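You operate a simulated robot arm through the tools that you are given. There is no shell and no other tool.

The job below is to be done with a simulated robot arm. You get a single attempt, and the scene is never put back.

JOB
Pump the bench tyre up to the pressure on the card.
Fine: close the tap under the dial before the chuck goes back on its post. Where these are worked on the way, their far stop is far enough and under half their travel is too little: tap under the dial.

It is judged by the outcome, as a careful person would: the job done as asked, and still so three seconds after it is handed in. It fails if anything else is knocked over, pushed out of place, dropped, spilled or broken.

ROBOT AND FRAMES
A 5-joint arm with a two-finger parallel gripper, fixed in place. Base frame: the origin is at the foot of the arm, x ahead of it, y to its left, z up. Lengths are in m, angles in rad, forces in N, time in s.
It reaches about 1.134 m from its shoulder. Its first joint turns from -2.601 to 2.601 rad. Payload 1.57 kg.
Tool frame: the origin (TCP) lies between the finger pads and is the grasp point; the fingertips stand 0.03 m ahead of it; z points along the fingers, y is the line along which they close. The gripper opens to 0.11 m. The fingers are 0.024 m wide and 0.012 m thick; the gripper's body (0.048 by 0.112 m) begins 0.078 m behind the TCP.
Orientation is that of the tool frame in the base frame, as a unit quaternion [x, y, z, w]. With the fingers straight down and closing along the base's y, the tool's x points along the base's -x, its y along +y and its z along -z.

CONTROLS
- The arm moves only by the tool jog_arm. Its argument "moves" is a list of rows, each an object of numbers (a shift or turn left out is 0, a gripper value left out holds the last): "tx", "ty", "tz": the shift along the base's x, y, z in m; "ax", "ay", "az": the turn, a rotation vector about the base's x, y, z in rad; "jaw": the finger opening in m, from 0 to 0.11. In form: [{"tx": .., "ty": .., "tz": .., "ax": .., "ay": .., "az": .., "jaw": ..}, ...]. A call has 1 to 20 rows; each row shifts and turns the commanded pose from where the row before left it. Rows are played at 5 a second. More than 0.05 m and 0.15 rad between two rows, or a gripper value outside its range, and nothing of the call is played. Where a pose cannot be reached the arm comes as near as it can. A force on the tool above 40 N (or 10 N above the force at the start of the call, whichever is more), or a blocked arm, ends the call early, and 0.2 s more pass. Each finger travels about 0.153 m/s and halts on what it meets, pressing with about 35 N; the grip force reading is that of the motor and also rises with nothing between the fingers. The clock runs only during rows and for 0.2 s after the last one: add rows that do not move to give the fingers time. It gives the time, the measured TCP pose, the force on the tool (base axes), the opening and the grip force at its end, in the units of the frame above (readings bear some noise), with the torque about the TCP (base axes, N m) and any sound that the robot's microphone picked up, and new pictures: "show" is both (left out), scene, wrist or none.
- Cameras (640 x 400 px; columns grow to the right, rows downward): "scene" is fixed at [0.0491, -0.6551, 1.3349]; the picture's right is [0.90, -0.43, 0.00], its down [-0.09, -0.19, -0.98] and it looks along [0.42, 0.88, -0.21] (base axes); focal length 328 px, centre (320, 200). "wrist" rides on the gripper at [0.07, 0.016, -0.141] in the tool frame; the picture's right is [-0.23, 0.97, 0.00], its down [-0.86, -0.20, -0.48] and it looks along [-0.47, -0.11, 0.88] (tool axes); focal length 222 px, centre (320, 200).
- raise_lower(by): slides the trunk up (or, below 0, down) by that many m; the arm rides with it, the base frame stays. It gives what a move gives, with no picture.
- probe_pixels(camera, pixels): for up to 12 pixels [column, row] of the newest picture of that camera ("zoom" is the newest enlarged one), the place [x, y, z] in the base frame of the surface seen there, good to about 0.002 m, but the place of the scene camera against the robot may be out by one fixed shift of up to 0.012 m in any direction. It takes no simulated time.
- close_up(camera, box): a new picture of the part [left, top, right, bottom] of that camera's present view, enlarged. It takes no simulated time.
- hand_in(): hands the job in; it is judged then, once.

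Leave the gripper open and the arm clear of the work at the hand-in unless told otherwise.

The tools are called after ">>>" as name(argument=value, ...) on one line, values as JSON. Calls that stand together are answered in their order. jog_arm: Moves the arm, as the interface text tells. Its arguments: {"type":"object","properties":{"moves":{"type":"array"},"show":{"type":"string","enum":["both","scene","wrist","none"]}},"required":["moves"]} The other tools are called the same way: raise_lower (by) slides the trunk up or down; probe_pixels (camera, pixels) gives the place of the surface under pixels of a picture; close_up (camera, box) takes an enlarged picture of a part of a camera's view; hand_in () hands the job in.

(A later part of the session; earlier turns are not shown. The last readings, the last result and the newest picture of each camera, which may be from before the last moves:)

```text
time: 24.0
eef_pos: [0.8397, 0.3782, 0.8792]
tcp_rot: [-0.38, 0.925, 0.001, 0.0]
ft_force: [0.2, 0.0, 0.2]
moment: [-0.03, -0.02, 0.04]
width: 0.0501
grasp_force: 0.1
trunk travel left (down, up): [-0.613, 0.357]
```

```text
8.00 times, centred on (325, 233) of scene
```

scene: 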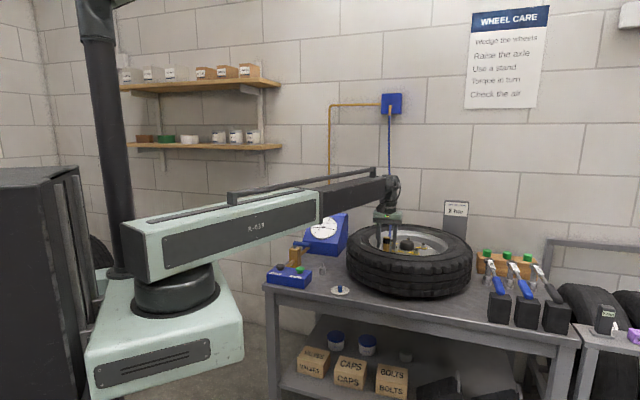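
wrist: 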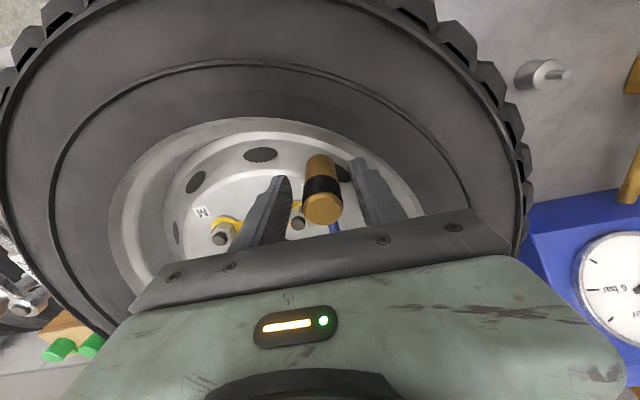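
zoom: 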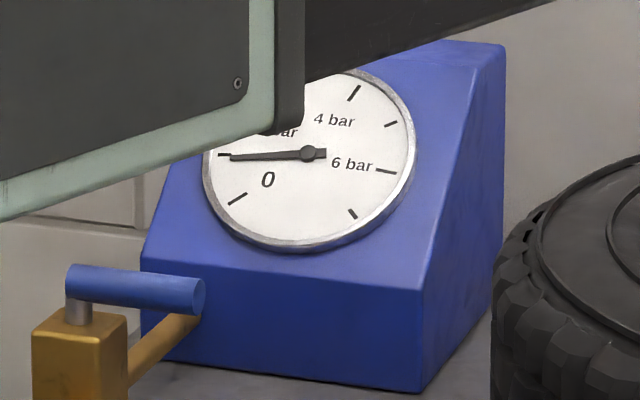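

The chuck stays seated on the valve by itself, and the dial still shows 1 bar. I'll raise straight up 0.13 and check that nothing snags.

>>> raise_lower(by=0.13)

>>> jog_arm(moves=[{}])

>>> close_up(camera="scene", box=[300, 200, 420, 275])

```text
time: 25.6
eef_pos: [0.84, 0.3783, 1.0101]
tcp_rot: [-0.381, 0.925, 0.0, 0.0]
ft_force: [1.0, 0.1, -0.2]
moment: [0.01, 0.03, 0.01]
width: 0.05
grasp_force: 0.0
trunk travel left (down, up): [-0.743, 0.227]
```

```text
time: 25.9
eef_pos: [0.8394, 0.3778, 1.0091]
tcp_rot: [-0.38, 0.925, 0.0, 0.0]
ft_force: [1.0, 0.8, 0.3]
moment: [-0.02, -0.03, 0.0]
width: 0.0502
grasp_force: 0.1
trunk travel left (down, up): [-0.743, 0.227]
```

scene: 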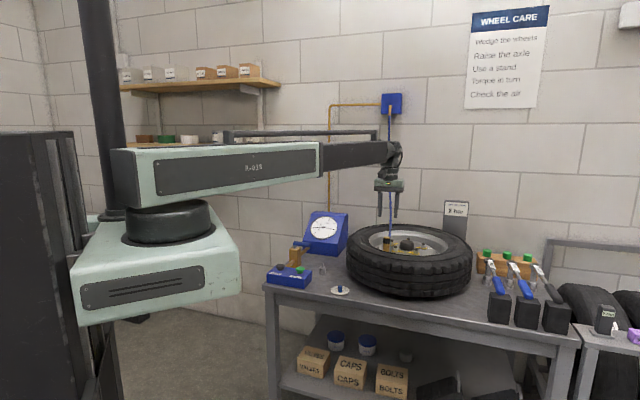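
wrist: 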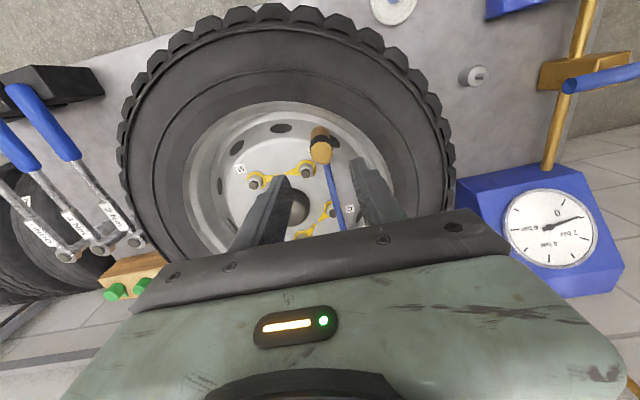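

```text
5.33 times, centred on (360, 238) of scene
```

zoom: 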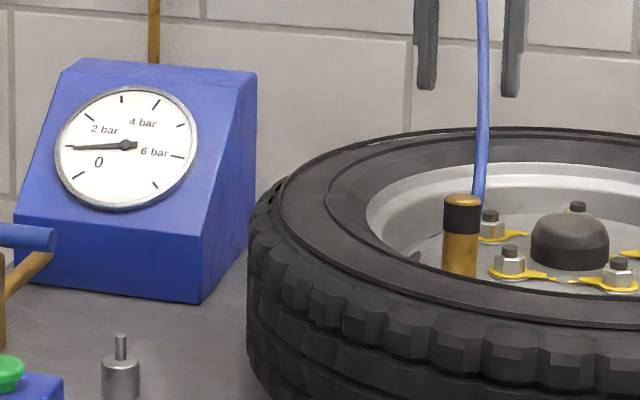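

The chuck stands on the valve and the dial holds 1 bar. Next comes the tap. I'll go above the lever (about 0.055 from its pivot) and spin −90° so that the fingers straddle the lever.

>>> jog_arm(moves=[{"tx": -0.0226, "ty": 0.0241, "az": -0.1428}, {"tx": -0.0226, "ty": 0.0241, "az": -0.1428}, {"tx": -0.0226, "ty": 0.0241, "az": -0.1428}, {"tx": -0.0226, "ty": 0.0241, "az": -0.1428}, {"tx": -0.0226, "ty": 0.0241, "az": -0.1428}, {"tx": -0.0226, "ty": 0.0241, "az": -0.1428}, {"tx": -0.0226, "ty": 0.0241, "az": -0.1428}, {"tx": -0.0226, "ty": 0.0241, "az": -0.1428}, {"tx": -0.0226, "ty": 0.0241, "az": -0.1428}, {"tx": -0.0226, "ty": 0.0241, "az": -0.1428}, {"tx": -0.0226, "ty": 0.0241, "az": -0.1428}, {}, {}])

>>> close_up(camera="wrist", box=[220, 80, 420, 220])

```text
time: 28.8
eef_pos: [0.5924, 0.6444, 1.0098]
tcp_rot: [0.385, 0.923, 0.0, -0.001]
ft_force: [1.0, -0.1, -1.0]
moment: [-0.01, -0.03, -0.02]
width: 0.0503
grasp_force: 0.1
trunk travel left (down, up): [-0.743, 0.227]
```

scene: 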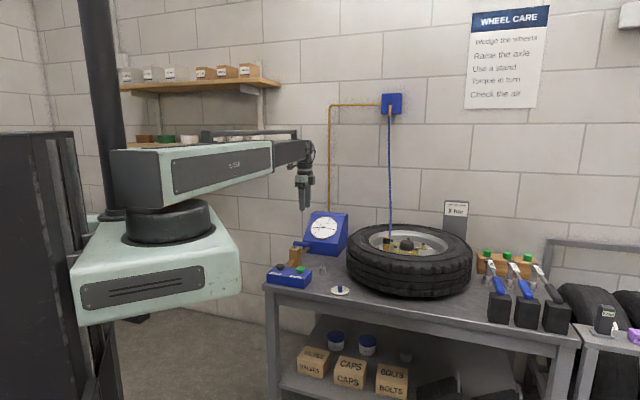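
wrist: 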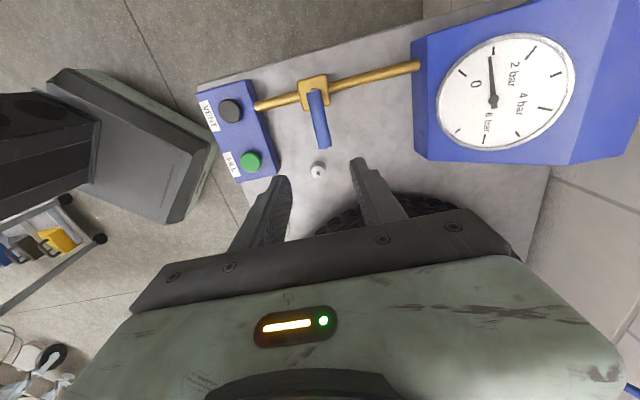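

```text
2.86 times, centred on (320, 150) of wrist
```

zoom: 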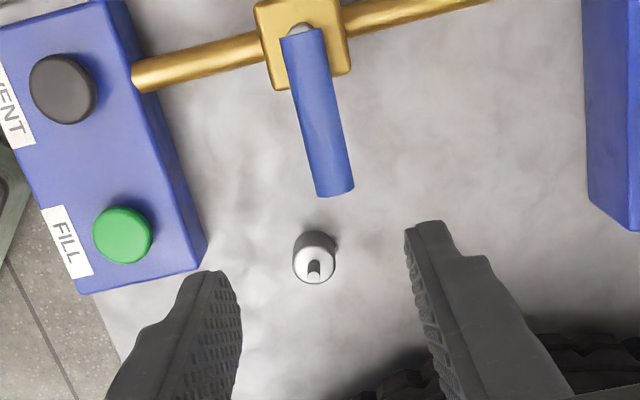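

This is a clear view of the tap, lever and dial. I'll probe the lever ends and pivot from here.

>>> probe_pixels(camera="zoom", pixels=[[303, 40], [312, 85], [330, 160], [335, 190], [298, 110], [338, 110], [262, 15], [345, 60], [290, 30], [312, 28], [335, 182], [314, 265]])

>>> close_up(camera="wrist", box=[280, 60, 360, 160])

```text
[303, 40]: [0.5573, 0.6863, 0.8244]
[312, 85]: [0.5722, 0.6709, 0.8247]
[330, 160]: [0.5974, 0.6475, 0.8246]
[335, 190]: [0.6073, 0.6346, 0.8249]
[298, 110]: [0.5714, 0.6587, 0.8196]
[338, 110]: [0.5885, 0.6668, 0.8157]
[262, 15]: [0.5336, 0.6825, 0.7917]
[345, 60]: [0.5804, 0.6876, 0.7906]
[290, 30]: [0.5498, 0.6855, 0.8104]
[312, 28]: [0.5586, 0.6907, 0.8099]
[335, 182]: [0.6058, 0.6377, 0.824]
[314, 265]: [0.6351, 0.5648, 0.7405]
```

```text
4.00 times, centred on (320, 110) of wrist
```

zoom: 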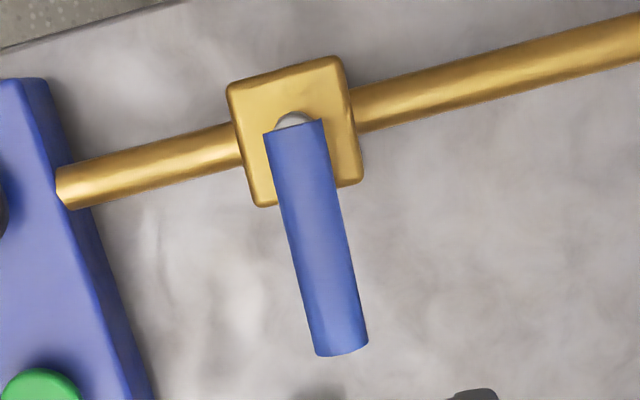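

The lever axis runs from pivot (0.557, 0.687) to tip (0.609, 0.633), top z 0.8247. I'll shift to (0.595, 0.6475), narrow the jaw to 0.036, and lower to just above the lever to check.

>>> jog_arm(moves=[{"tx": 0.003, "ty": 0.003, "jaw": 0.036}, {}, {}], show="none")

>>> raise_lower(by=-0.147)

>>> jog_arm(moves=[{}])

>>> close_up(camera="wrist", box=[240, 80, 400, 240])

>>> close_up(camera="scene", box=[265, 200, 355, 285])

```text
time: 29.6
eef_pos: [0.594, 0.6465, 1.0098]
tcp_rot: [0.386, 0.923, 0.0, 0.0]
ft_force: [0.2, 0.6, 0.2]
moment: [-0.01, 0.0, 0.02]
width: 0.0359
grasp_force: 0.1
trunk travel left (down, up): [-0.743, 0.227]
```

```text
time: 31.3
eef_pos: [0.5947, 0.6477, 0.8624]
tcp_rot: [0.385, 0.923, 0.001, 0.001]
ft_force: [-0.4, 0.0, 0.1]
moment: [0.04, -0.02, 0.0]
width: 0.0362
grasp_force: 0.0
trunk travel left (down, up): [-0.596, 0.374]
```

```text
time: 31.7
eef_pos: [0.5951, 0.6478, 0.8631]
tcp_rot: [0.385, 0.923, 0.0, 0.0]
ft_force: [1.1, 1.0, 0.0]
moment: [0.01, 0.02, -0.02]
width: 0.0361
grasp_force: 0.0
trunk travel left (down, up): [-0.596, 0.374]
```

scene: 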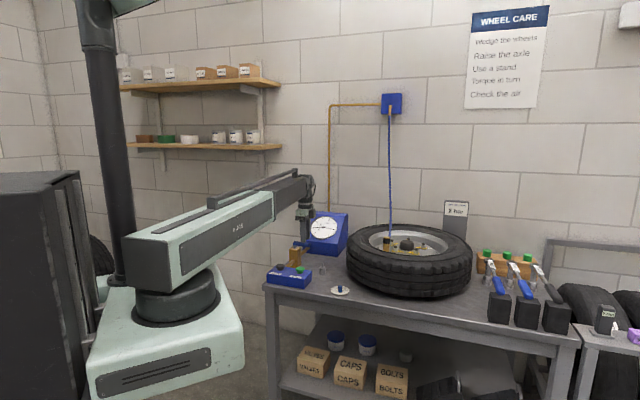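
wrist: 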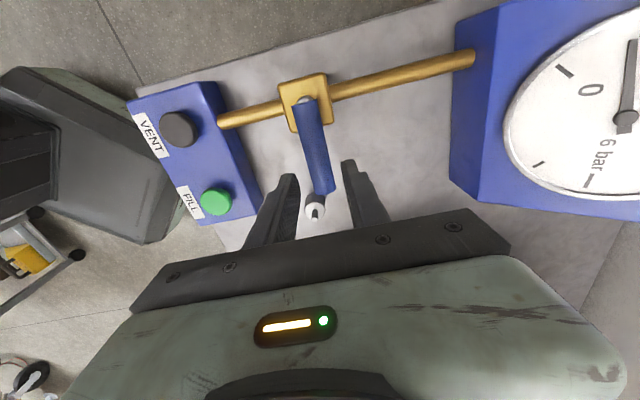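

```text
2.50 times, centred on (320, 160) of wrist
```

zoom: 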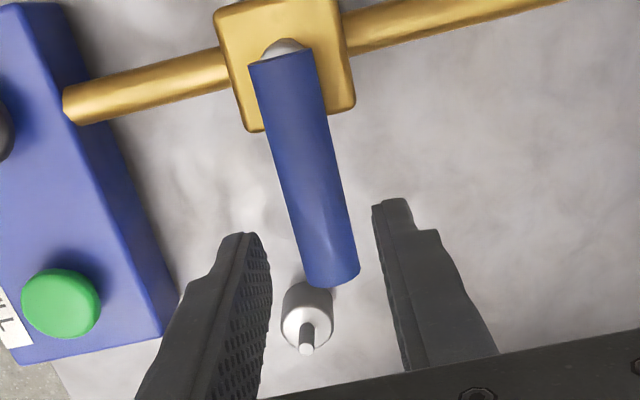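

```text
4.71 times, centred on (310, 242) of scene
```

zoom: 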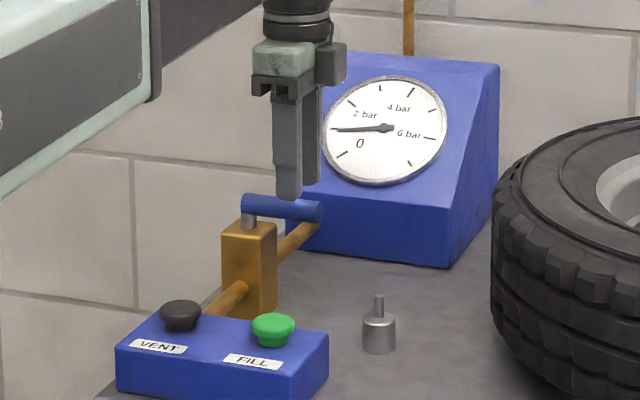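

The lever (zoom centre about x=321 at y=235) is centred between the fingers. I'll lower 0.04 to straddle it.

>>> raise_lower(by=-0.04)

>>> jog_arm(moves=[{"jaw": 0.028}, {}])

>>> close_up(camera="wrist", box=[240, 80, 400, 240])

```text
time: 32.5
eef_pos: [0.5944, 0.6473, 0.8226]
tcp_rot: [0.385, 0.923, 0.0, 0.001]
ft_force: [-0.4, -0.8, -0.2]
moment: [-0.01, 0.02, 0.0]
width: 0.0363
grasp_force: 0.0
trunk travel left (down, up): [-0.556, 0.414]
```

```text
time: 33.1
eef_pos: [0.5938, 0.6476, 0.8228]
tcp_rot: [0.385, 0.923, -0.001, 0.0]
ft_force: [0.2, -0.7, 0.3]
moment: [-0.01, 0.03, 0.0]
width: 0.0282
grasp_force: 0.0
trunk travel left (down, up): [-0.556, 0.414]
```

scene: 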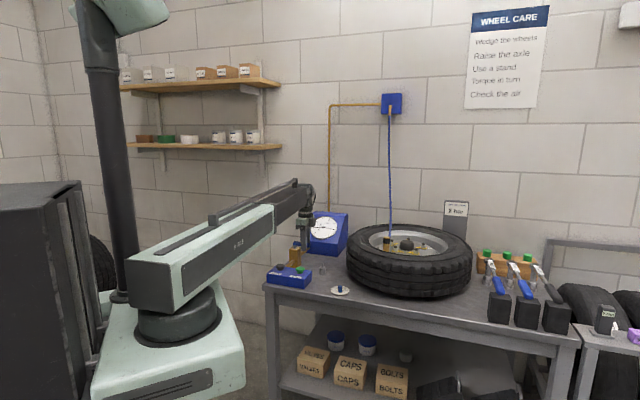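
wrist: 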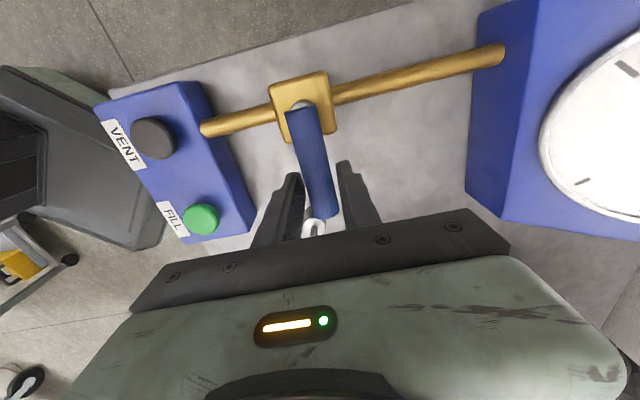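

```text
2.50 times, centred on (320, 160) of wrist
```

zoom: 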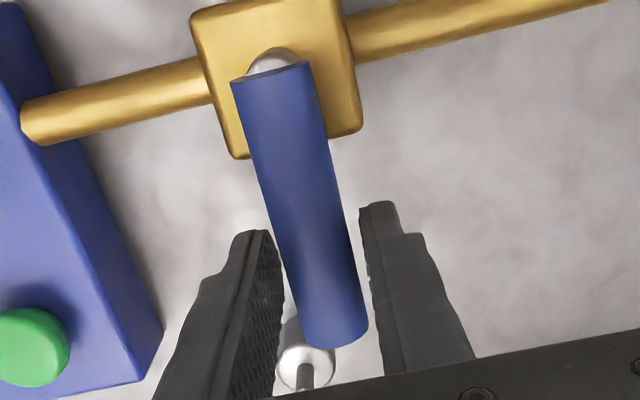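

The fingers straddle the lever with about 5 mm of slack on each side. I'll gently test the counter-clockwise direction (towards the dial): 0.14 rad about the pivot, watching the force.

>>> jog_arm(moves=[{"tx": 0.0028, "ty": 0.0025, "az": 0.07}, {"tx": 0.0029, "ty": 0.0023, "az": 0.07}, {}], show="wrist")

```text
time: 33.9
eef_pos: [0.5994, 0.652, 0.8214]
tcp_rot: [0.318, 0.948, 0.0, 0.0]
ft_force: [-9.0, -4.1, -0.8]
moment: [-0.04, 0.07, -0.22]
width: 0.0364
grasp_force: 4.6
trunk travel left (down, up): [-0.556, 0.414]
```

wrist: 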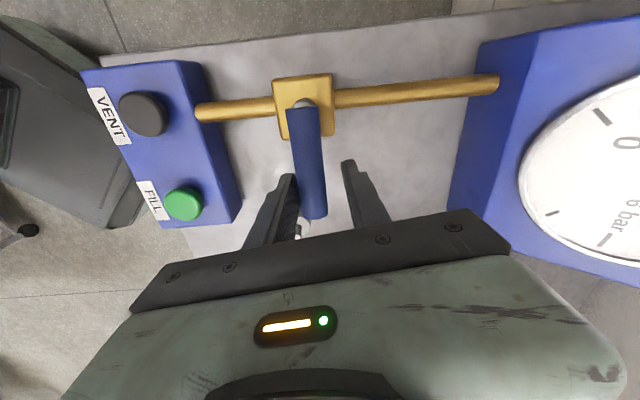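

Pushing towards the dial meets 10 N, and one finger is forced outward without the lever turning. I'll come back and test the other direction (towards the box).

>>> jog_arm(moves=[{"tx": -0.0029, "ty": -0.0023, "az": -0.07}, {"tx": -0.0028, "ty": -0.0025, "az": -0.07}, {"tx": -0.0027, "ty": -0.0027, "az": -0.07}, {"tx": -0.0025, "ty": -0.0028, "az": -0.07}, {}], show="wrist")

```text
time: 35.1
eef_pos: [0.5893, 0.6413, 0.8228]
tcp_rot: [0.45, 0.893, -0.001, 0.0]
ft_force: [0.3, 0.6, -0.9]
moment: [0.04, 0.03, -0.01]
width: 0.0287
grasp_force: 0.3
trunk travel left (down, up): [-0.556, 0.414]
```

wrist: 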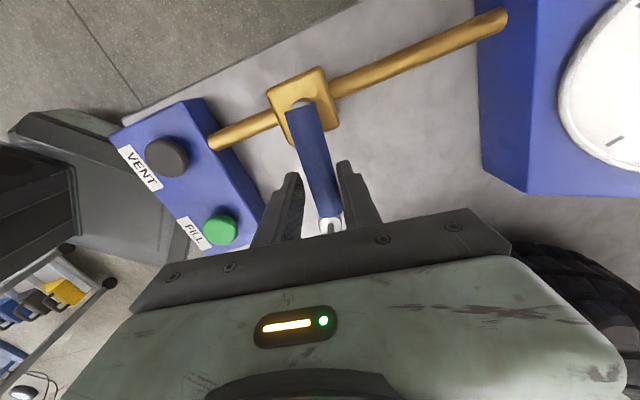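

No resistance so far on this side. I'll go two more steps clockwise.

>>> jog_arm(moves=[{"tx": -0.0032, "ty": -0.0021, "az": -0.07}, {"tx": -0.0033, "ty": -0.0019, "az": -0.07}, {}], show="wrist")

```text
time: 35.9
eef_pos: [0.5826, 0.6374, 0.8228]
tcp_rot: [0.51, 0.86, 0.0, 0.0]
ft_force: [0.8, -0.5, -0.4]
moment: [-0.03, 0.01, 0.0]
width: 0.0287
grasp_force: 0.4
trunk travel left (down, up): [-0.556, 0.414]
```

wrist: 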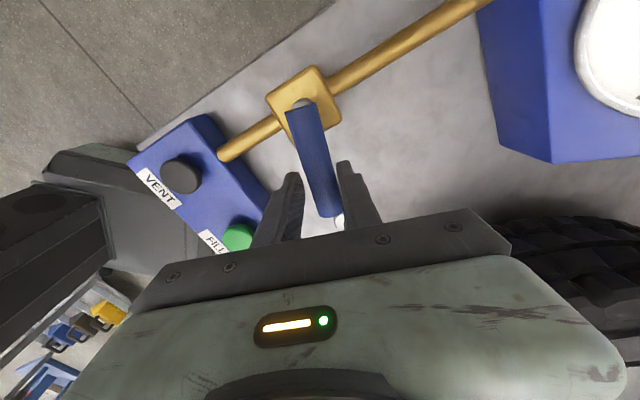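

The lever is turning clockwise with the tool with little force, so this is the opening direction. I'll continue along the arc.

>>> jog_arm(moves=[{"tx": -0.005, "ty": -0.0023, "az": -0.1}, {"tx": -0.0051, "ty": -0.0018, "az": -0.1}, {"tx": -0.0053, "ty": -0.0012, "az": -0.1}, {"tx": -0.0054, "ty": -0.0007, "az": -0.1}, {"tx": -0.0054, "ty": -0.0002, "az": -0.1}, {"tx": -0.0054, "ty": 0.0004, "az": -0.1}, {"tx": -0.0054, "ty": 0.0009, "az": -0.1}, {}])

```text
time: 37.7
eef_pos: [0.5457, 0.633, 0.8221]
tcp_rot: [0.775, 0.632, 0.0, -0.001]
ft_force: [0.6, 0.5, -0.5]
moment: [-0.01, 0.0, -0.01]
width: 0.0285
grasp_force: 0.2
trunk travel left (down, up): [-0.556, 0.414]
```

scene: 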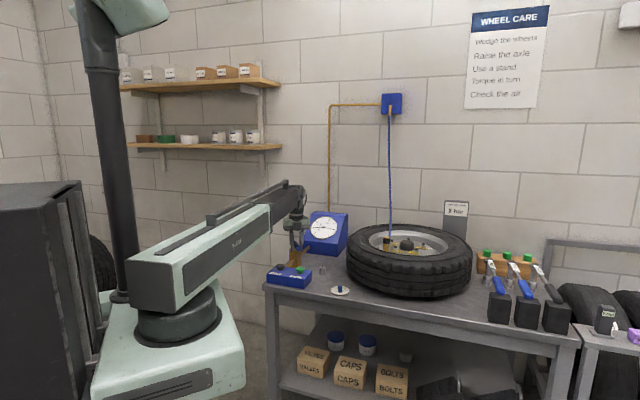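
wrist: 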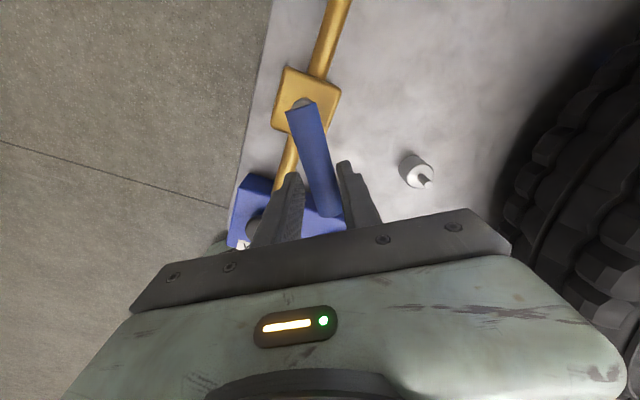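

The lever keeps following, about two-thirds turned. I'll continue to the far stop, watching the force.

>>> jog_arm(moves=[{"tx": -0.0052, "ty": 0.0015, "az": -0.1}, {"tx": -0.0051, "ty": 0.002, "az": -0.1}, {"tx": -0.0049, "ty": 0.0025, "az": -0.1}, {"tx": -0.0046, "ty": 0.0029, "az": -0.1}, {"tx": -0.0043, "ty": 0.0034, "az": -0.1}, {}])

>>> close_up(camera="scene", box=[265, 205, 355, 290])

```text
time: 39.1
eef_pos: [0.5396, 0.6314, 0.8229]
tcp_rot: [0.868, 0.496, -0.001, -0.003]
ft_force: [-1.0, -0.2, -0.7]
moment: [-0.02, 0.02, 0.02]
width: 0.0292
grasp_force: 0.4
out of reach, approached as far as the arm can: row 4, 5
trunk travel left (down, up): [-0.556, 0.414]
```

scene: 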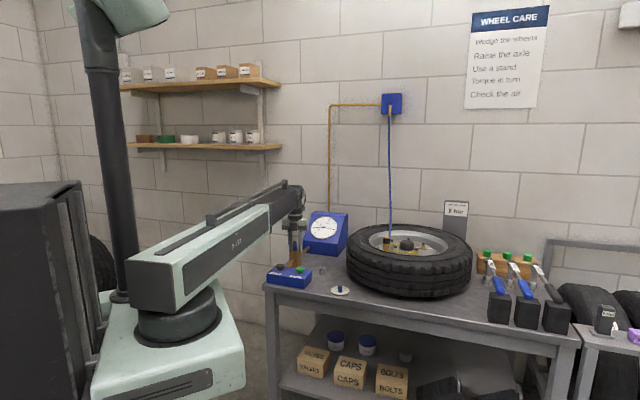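
wrist: 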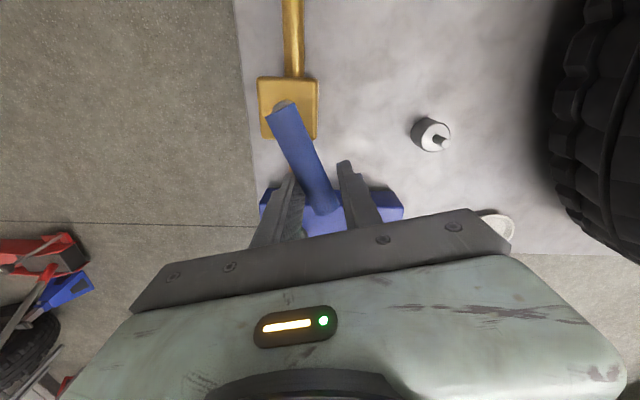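

```text
4.71 times, centred on (310, 248) of scene
```

zoom: 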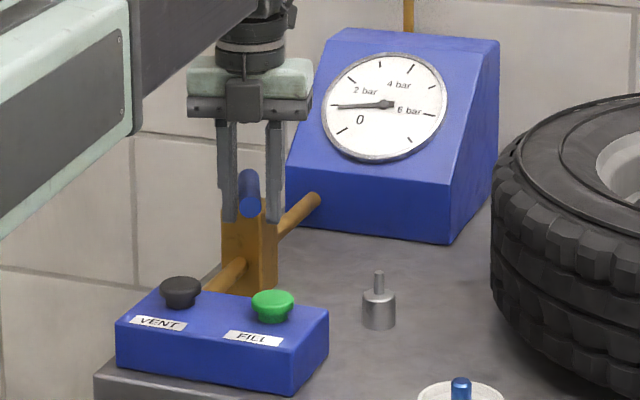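

The spin has reached its limit (rows 4 and 5 were out of reach), with the lever about 60–65° round. I'll open the fingers a little, spin back 0.15 rad to get off the limit, and check the pose before pushing on by translation only.

>>> jog_arm(moves=[{"jaw": 0.05}, {}, {"az": 0.12}, {}])

>>> close_up(camera="wrist", box=[220, 60, 420, 240])

```text
time: 40.1
eef_pos: [0.5407, 0.6304, 0.8233]
tcp_rot: [0.836, 0.549, -0.001, -0.002]
ft_force: [-0.4, 0.4, -0.5]
moment: [-0.01, -0.01, -0.03]
width: 0.05
grasp_force: 0.1
trunk travel left (down, up): [-0.556, 0.414]
```

scene: 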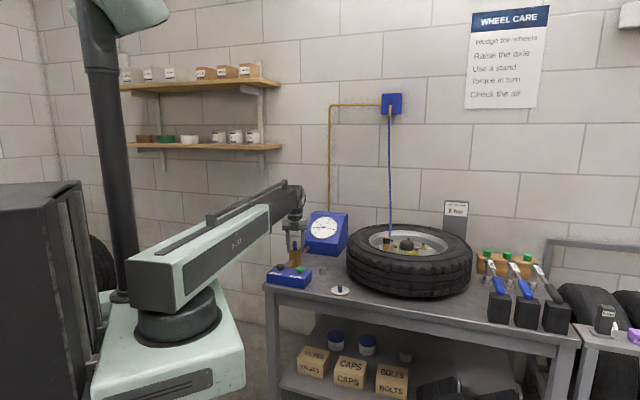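
wrist: 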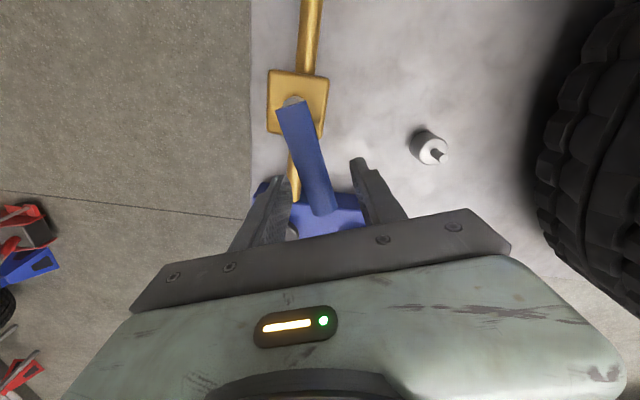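

```text
2.22 times, centred on (320, 150) of wrist
```

zoom: 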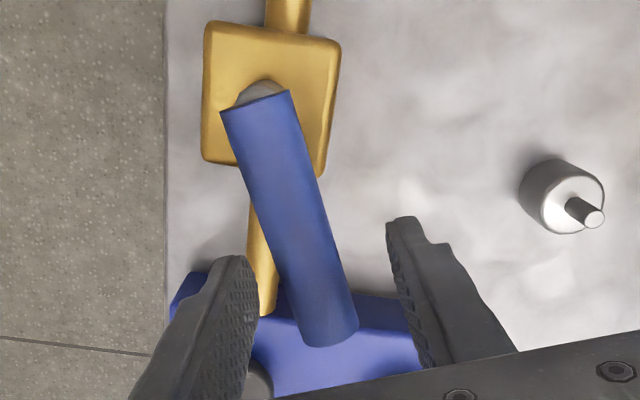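

I'll probe the lever to find its present angle.

>>> probe_pixels(camera="zoom", pixels=[[262, 110], [280, 170], [305, 250], [325, 320], [392, 225], [240, 265], [275, 20], [262, 250]])

```text
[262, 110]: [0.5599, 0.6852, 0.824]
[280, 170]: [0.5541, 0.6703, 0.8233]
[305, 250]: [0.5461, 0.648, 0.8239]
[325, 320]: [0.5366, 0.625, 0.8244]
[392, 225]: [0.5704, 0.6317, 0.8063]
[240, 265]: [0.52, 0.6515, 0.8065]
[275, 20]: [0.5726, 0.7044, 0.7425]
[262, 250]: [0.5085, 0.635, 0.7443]
```

The lever is at −111° (65° turned from −46°), and the pivot refines to (0.5595, 0.684). I'll narrow the jaw to 0.036 and push further along the arc by translation only, watching the force for the stop.

>>> jog_arm(moves=[{"jaw": 0.036}, {"tx": -0.0053, "ty": 0.0021}, {"tx": -0.0053, "ty": 0.0028}, {"tx": -0.0049, "ty": 0.0034}, {"tx": -0.0046, "ty": 0.0038}, {}])

>>> close_up(camera="wrist", box=[220, 60, 420, 240])

```text
time: 41.5
eef_pos: [0.5199, 0.6429, 0.823]
tcp_rot: [0.836, 0.549, -0.001, -0.003]
ft_force: [1.1, -1.4, -0.4]
moment: [-0.02, 0.0, -0.05]
width: 0.0376
grasp_force: 1.3
trunk travel left (down, up): [-0.556, 0.414]
```

scene: 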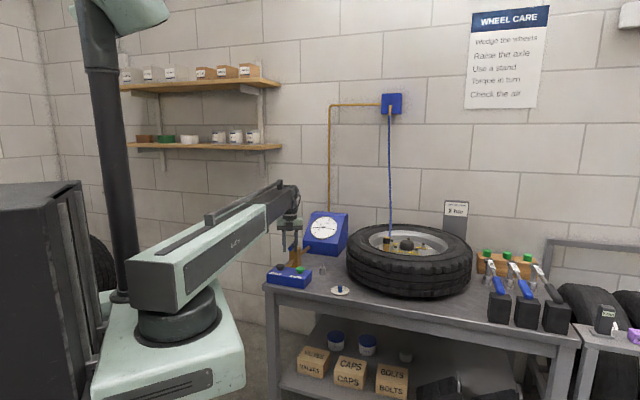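
wrist: 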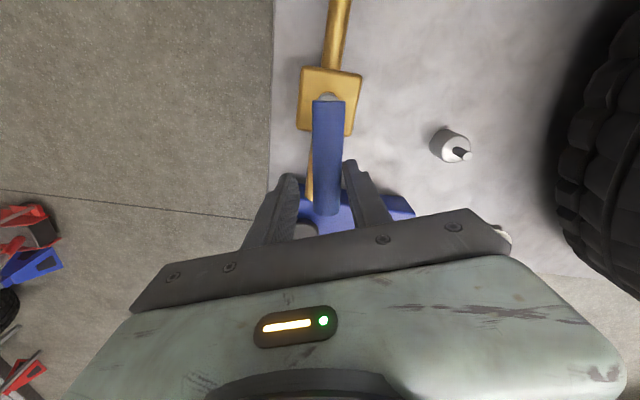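

```text
2.22 times, centred on (320, 150) of wrist
```

zoom: 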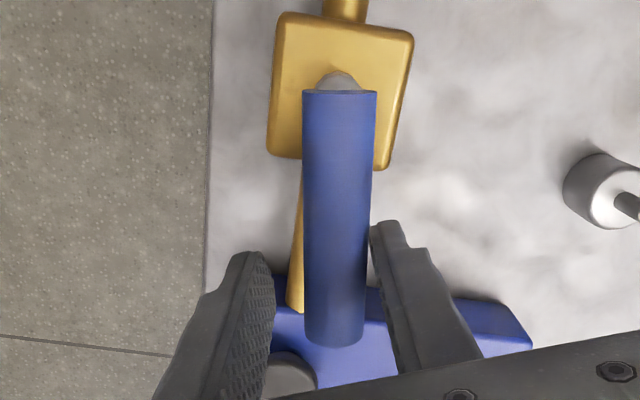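

The lever is nearly over the pipe. Two small steps more should bring it to the stop.

>>> jog_arm(moves=[{"tx": -0.0041, "ty": 0.0043}, {"tx": -0.0025, "ty": 0.0031}, {}])

>>> close_up(camera="wrist", box=[220, 60, 420, 240])

```text
time: 42.3
eef_pos: [0.5142, 0.6496, 0.8223]
tcp_rot: [0.836, 0.549, -0.001, -0.002]
ft_force: [5.0, -11.6, -0.2]
moment: [-0.1, -0.04, -0.27]
width: 0.0448
grasp_force: 4.0
trunk travel left (down, up): [-0.556, 0.414]
```

scene: 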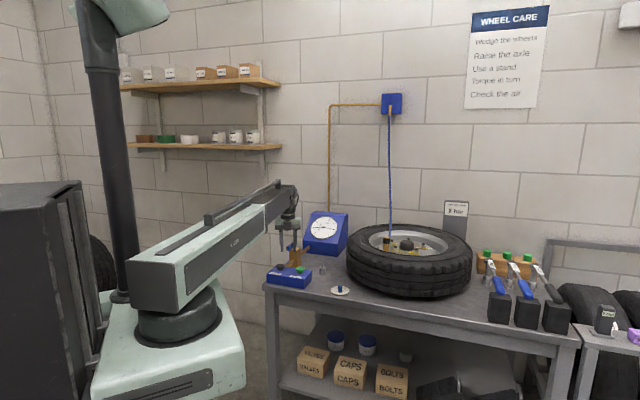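
wrist: 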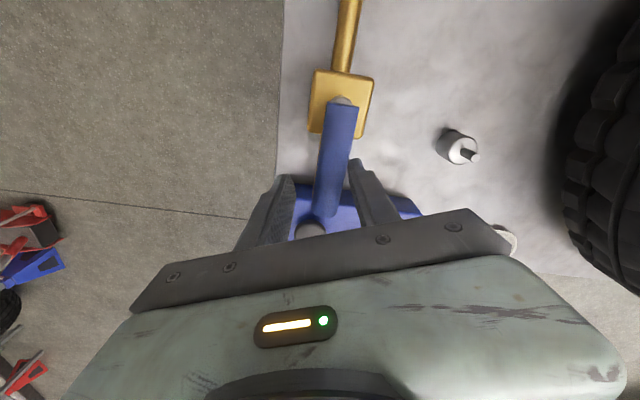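

```text
2.22 times, centred on (320, 150) of wrist
```

zoom: 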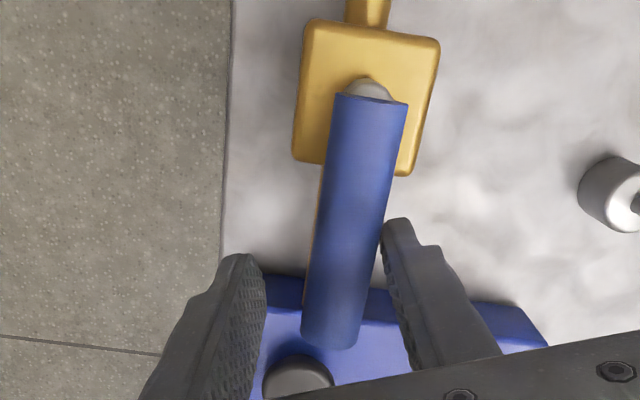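

The force rose to 12.6 N with the lever square over the pipe, so the tap is fully open at its far stop. I'll back off, raise, and check the dial.

>>> jog_arm(moves=[{"tx": 0.003, "ty": -0.0045}, {}], show="none")

>>> raise_lower(by=0.1)

>>> jog_arm(moves=[{"ty": -0.011, "az": 0.139}, {"ty": -0.011, "az": 0.139}, {"ty": -0.011, "az": 0.139}, {"ty": -0.011, "az": 0.139}, {"ty": -0.011, "az": 0.139}, {"ty": -0.011, "az": 0.139}, {"ty": -0.011, "az": 0.139}, {"ty": -0.011, "az": 0.139}, {"ty": -0.011, "az": 0.139}, {"ty": -0.011, "az": 0.139}, {"tx": -0.001, "ty": -0.011, "az": 0.139, "jaw": 0.0}, {}, {}])

>>> close_up(camera="scene", box=[265, 205, 355, 290])

```text
time: 42.9
eef_pos: [0.5156, 0.6467, 0.8219]
tcp_rot: [0.836, 0.549, -0.001, -0.004]
ft_force: [1.3, -1.8, 0.5]
moment: [-0.01, -0.01, -0.05]
width: 0.0373
grasp_force: 0.3
trunk travel left (down, up): [-0.556, 0.414]
```

```text
time: 44.2
eef_pos: [0.516, 0.647, 0.9225]
tcp_rot: [0.836, 0.549, -0.002, -0.002]
ft_force: [0.4, -0.1, -0.7]
moment: [0.0, -0.04, -0.01]
width: 0.0362
grasp_force: 0.1
trunk travel left (down, up): [-0.656, 0.314]
```

```text
time: 47.0
eef_pos: [0.515, 0.5254, 0.9214]
tcp_rot: [0.224, 0.975, -0.002, 0.0]
ft_force: [0.4, -0.4, 0.3]
moment: [0.0, 0.02, -0.01]
width: 0.0
grasp_force: 21.1
trunk travel left (down, up): [-0.656, 0.314]
```

scene: 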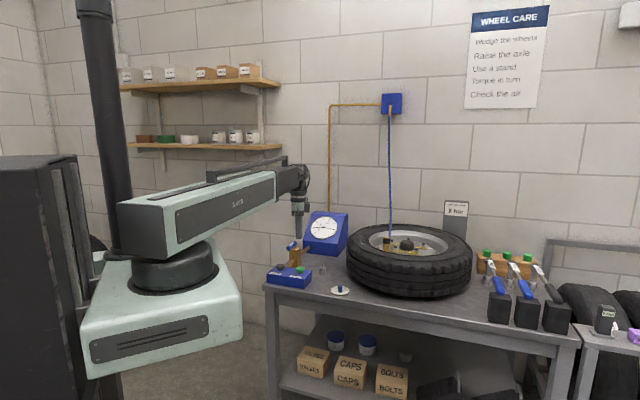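
wrist: 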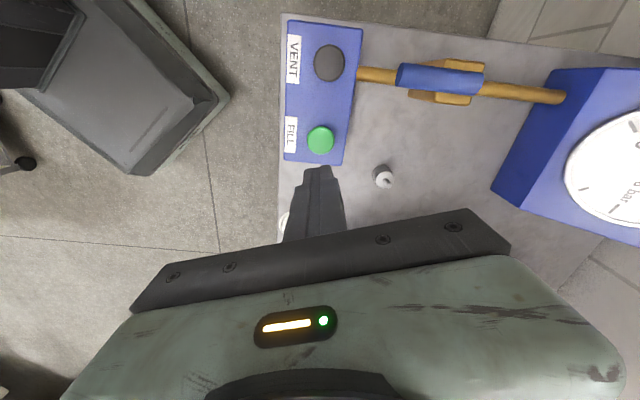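

```text
4.71 times, centred on (310, 248) of scene
```

zoom: 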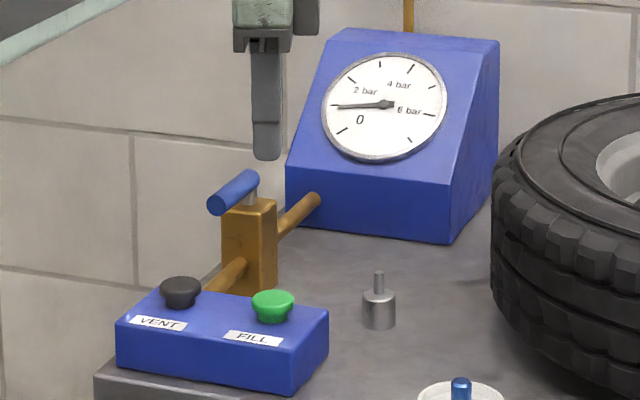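

The lever is now along the pipe (open). The FILL button sits at (320,140), exactly under the tool axis. I'll lower to just above the button.

>>> raise_lower(by=-0.12)

>>> jog_arm(moves=[{}])

>>> close_up(camera="scene", box=[265, 205, 355, 290])

```text
time: 48.5
eef_pos: [0.5136, 0.5262, 0.8034]
tcp_rot: [0.224, 0.975, -0.002, -0.001]
ft_force: [-0.4, 0.5, -0.5]
moment: [-0.01, 0.01, 0.03]
width: 0.0001
grasp_force: 20.9
trunk travel left (down, up): [-0.536, 0.434]
```

```text
time: 48.9
eef_pos: [0.5154, 0.5251, 0.8026]
tcp_rot: [0.224, 0.975, -0.002, -0.002]
ft_force: [-0.2, -0.2, 0.2]
moment: [-0.01, -0.01, -0.03]
width: 0.0
grasp_force: 21.4
trunk travel left (down, up): [-0.536, 0.434]
```

scene: 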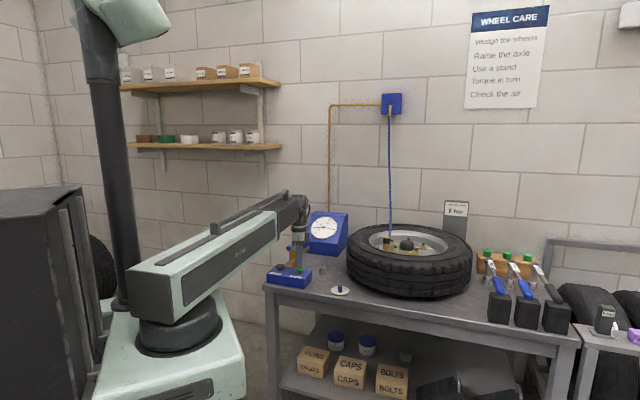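
wrist: 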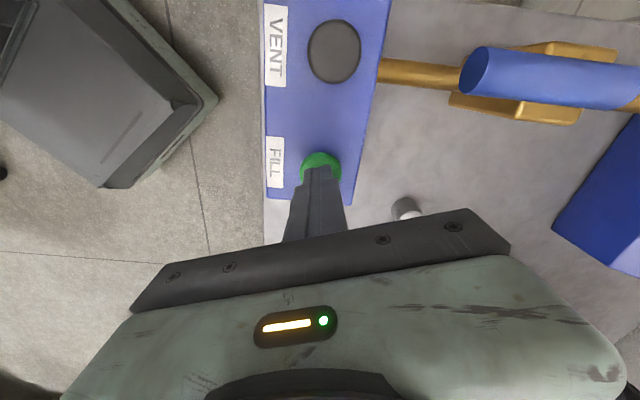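

```text
4.71 times, centred on (310, 248) of scene
```

zoom: 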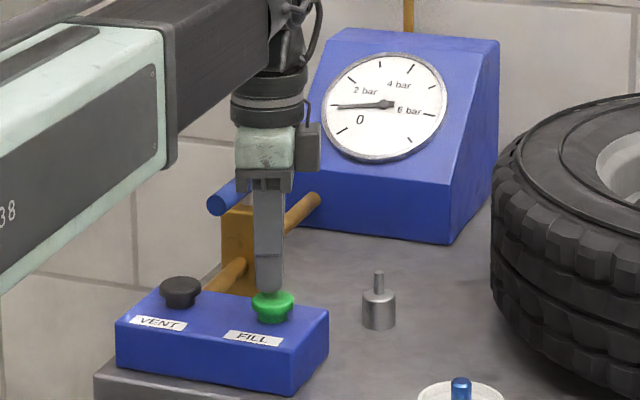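

The dial is fully visible at 1 bar. I'll lower 8 mm to near touch, then press in small steps.

>>> raise_lower(by=-0.008)

>>> raise_lower(by=-0.003)

>>> close_up(camera="scene", box=[300, 205, 350, 250])

```text
time: 49.5
eef_pos: [0.5149, 0.5253, 0.7949]
tcp_rot: [0.224, 0.975, -0.002, 0.0]
ft_force: [-0.6, -0.3, -0.2]
moment: [-0.01, -0.02, 0.0]
width: 0.0
grasp_force: 21.7
trunk travel left (down, up): [-0.528, 0.442]
```

```text
time: 50.0
eef_pos: [0.5153, 0.5255, 0.7921]
tcp_rot: [0.224, 0.975, -0.003, 0.0]
ft_force: [0.3, 0.9, 2.2]
moment: [0.0, 0.0, -0.01]
width: 0.0
grasp_force: 21.2
trunk travel left (down, up): [-0.525, 0.445]
```

```text
8.89 times, centred on (325, 228) of scene
```

zoom: 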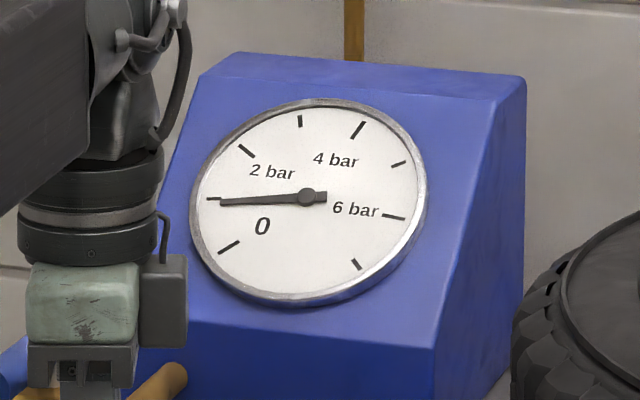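

Touching with 2 N. The dial is still just under 1 (needle tip (222,202); 2-bar tick at (246,150)). I'll press 3 mm further and look.

>>> raise_lower(by=-0.003)

>>> close_up(camera="scene", box=[300, 205, 350, 250])

```text
time: 50.5
eef_pos: [0.5147, 0.5242, 0.7884]
tcp_rot: [0.224, 0.975, -0.002, 0.0]
ft_force: [0.7, 1.8, 3.7]
moment: [0.04, -0.05, 0.02]
width: 0.0
grasp_force: 21.7
trunk travel left (down, up): [-0.522, 0.448]
heard: click
```

```text
8.89 times, centred on (325, 228) of scene
```

zoom: 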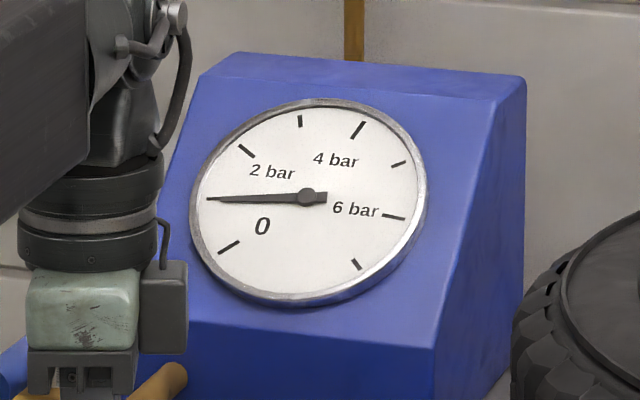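

A click was heard and the needle moved slightly (now on 1), so filling is slow. I'll hold for 0.4 s and measure the rate.

>>> jog_arm(moves=[{}], show="scene")

>>> close_up(camera="scene", box=[300, 205, 350, 250])

```text
time: 51.0
eef_pos: [0.5146, 0.5259, 0.7888]
tcp_rot: [0.224, 0.974, -0.002, 0.0]
ft_force: [1.4, 1.0, 3.2]
moment: [0.04, -0.02, 0.02]
width: 0.0
grasp_force: 20.9
trunk travel left (down, up): [-0.522, 0.448]
```

scene: 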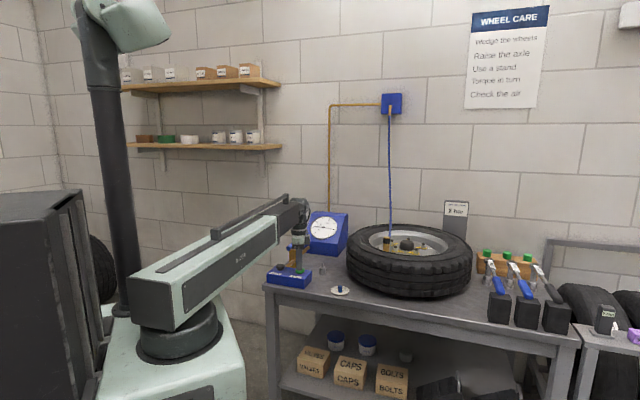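

```text
8.89 times, centred on (325, 228) of scene
```

zoom: 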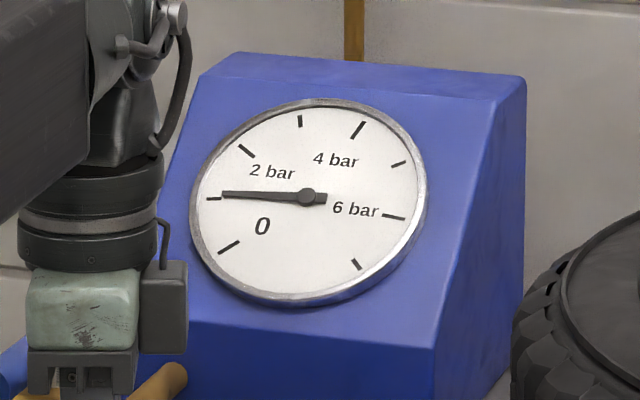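

The rate is about 0.25 bar/s and the needle is at about 1.1. I'll hold for 2 s more and check.

>>> jog_arm(moves=[{}, {}, {}, {}, {}, {}, {}, {}, {}], show="scene")

>>> close_up(camera="scene", box=[300, 205, 350, 250])

```text
time: 53.0
eef_pos: [0.5145, 0.5253, 0.7884]
tcp_rot: [0.224, 0.975, -0.002, -0.001]
ft_force: [0.7, 1.3, 3.7]
moment: [0.02, -0.06, -0.01]
width: 0.0
grasp_force: 21.2
trunk travel left (down, up): [-0.522, 0.448]
```

scene: 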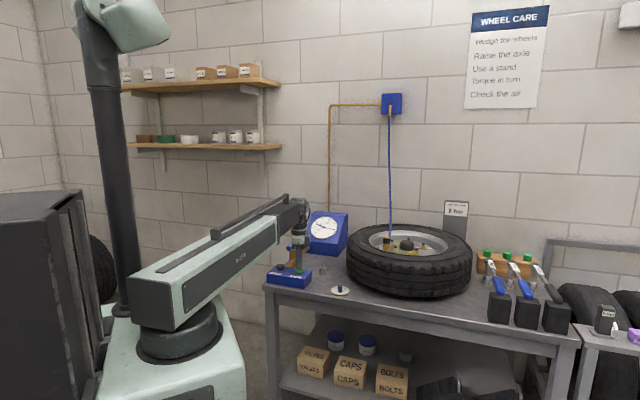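

```text
8.89 times, centred on (325, 228) of scene
```

zoom: 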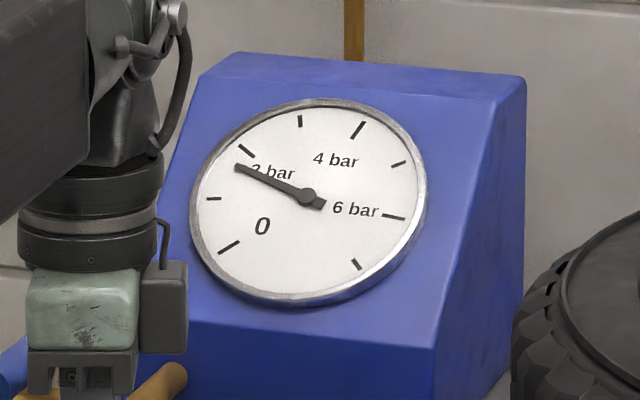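

The needle is at about 1.65 and rising about 0.28 bar/s. I'll hold 0.6 s more, then check again before releasing.

>>> jog_arm(moves=[{}, {}], show="none")

>>> close_up(camera="scene", box=[300, 205, 350, 250])

```text
time: 53.5
eef_pos: [0.5147, 0.525, 0.7893]
tcp_rot: [0.224, 0.975, -0.002, -0.001]
ft_force: [1.0, -0.1, 4.5]
moment: [-0.01, -0.08, 0.01]
width: 0.0
grasp_force: 21.1
trunk travel left (down, up): [-0.522, 0.448]
```

```text
8.89 times, centred on (325, 228) of scene
```

zoom: 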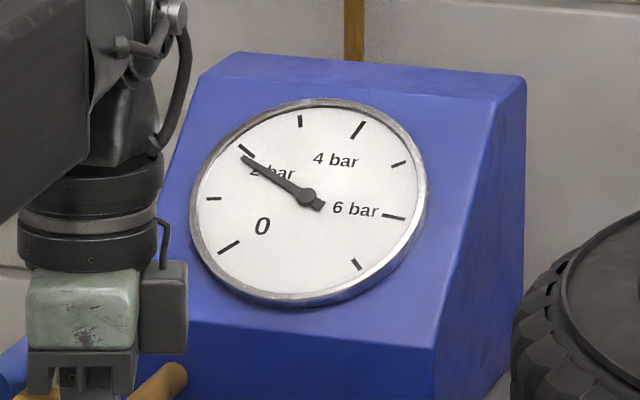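

The needle is at about 1.85. I'll release now and see where it settles, then top up with a short pulse.

>>> raise_lower(by=0.006)

>>> close_up(camera="scene", box=[300, 205, 350, 250])

>>> jog_arm(moves=[{}], show="none")

>>> close_up(camera="scene", box=[303, 208, 339, 238])

```text
time: 54.1
eef_pos: [0.5134, 0.5247, 0.7944]
tcp_rot: [0.224, 0.975, -0.001, -0.002]
ft_force: [0.1, -0.4, -0.3]
moment: [-0.05, -0.05, -0.01]
width: 0.0
grasp_force: 21.3
trunk travel left (down, up): [-0.528, 0.442]
```

```text
8.89 times, centred on (325, 228) of scene
```

zoom: 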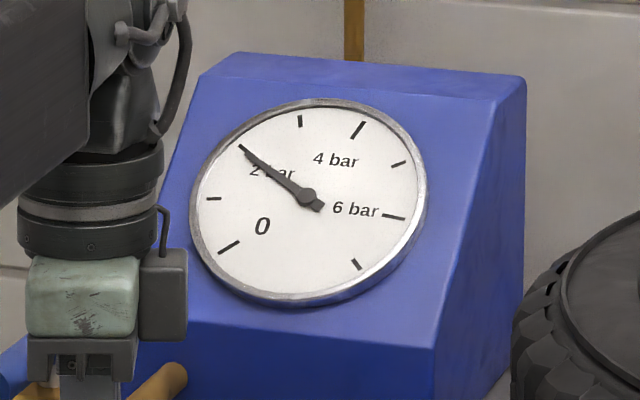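

```text
time: 54.5
eef_pos: [0.515, 0.5245, 0.7947]
tcp_rot: [0.224, 0.975, -0.002, -0.002]
ft_force: [0.1, 0.9, 0.1]
moment: [-0.03, 0.02, 0.01]
width: 0.0
grasp_force: 21.2
trunk travel left (down, up): [-0.528, 0.442]
```

```text
13.33 times, centred on (321, 223) of scene
```

zoom: 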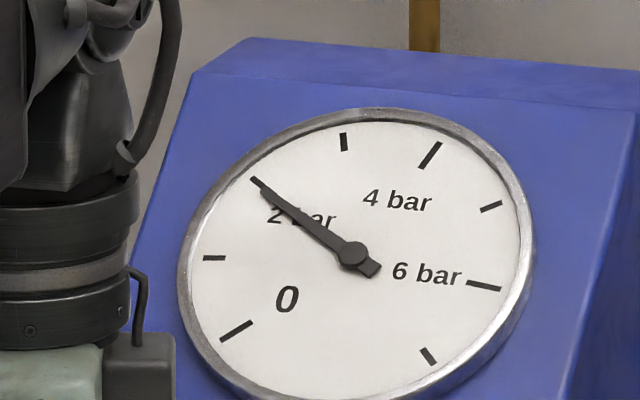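

The needle now covers the 2 bar tick. I'll zoom in further to judge the alignment.

>>> close_up(camera="scene", box=[311, 215, 331, 230])

```text
16.00 times, centred on (321, 222) of scene
```

zoom: 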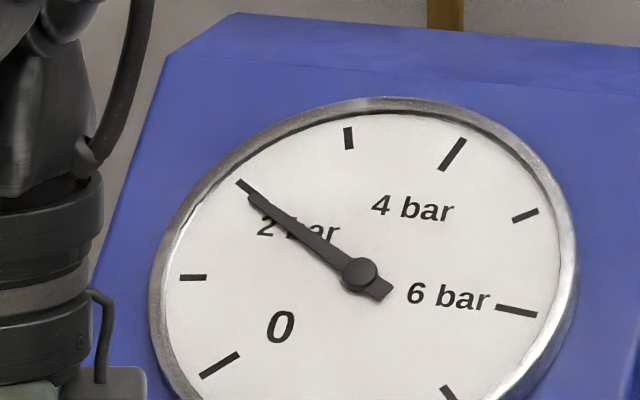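

I'll look tighter at the needle tip against the tick, around (313–320, 217–223).

>>> close_up(camera="scene", box=[312, 217, 324, 225])

>>> close_up(camera="scene", box=[311, 217, 319, 222])

```text
16.00 times, centred on (318, 221) of scene
```

zoom: 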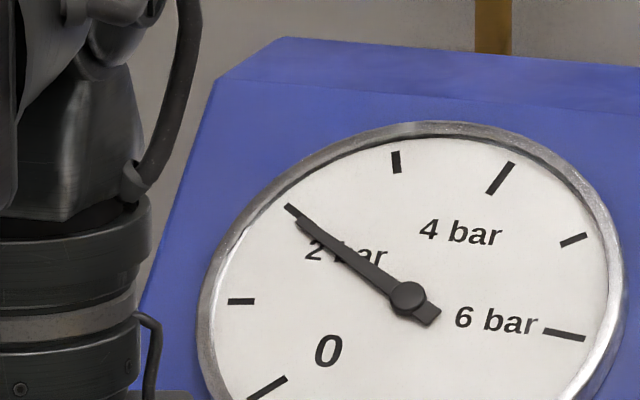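

```text
16.00 times, centred on (315, 220) of scene
```

zoom: 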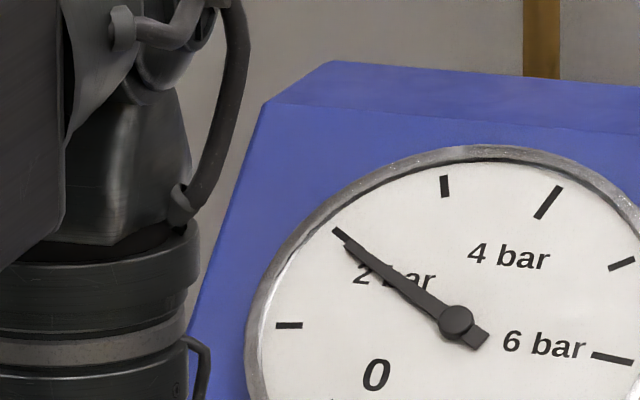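

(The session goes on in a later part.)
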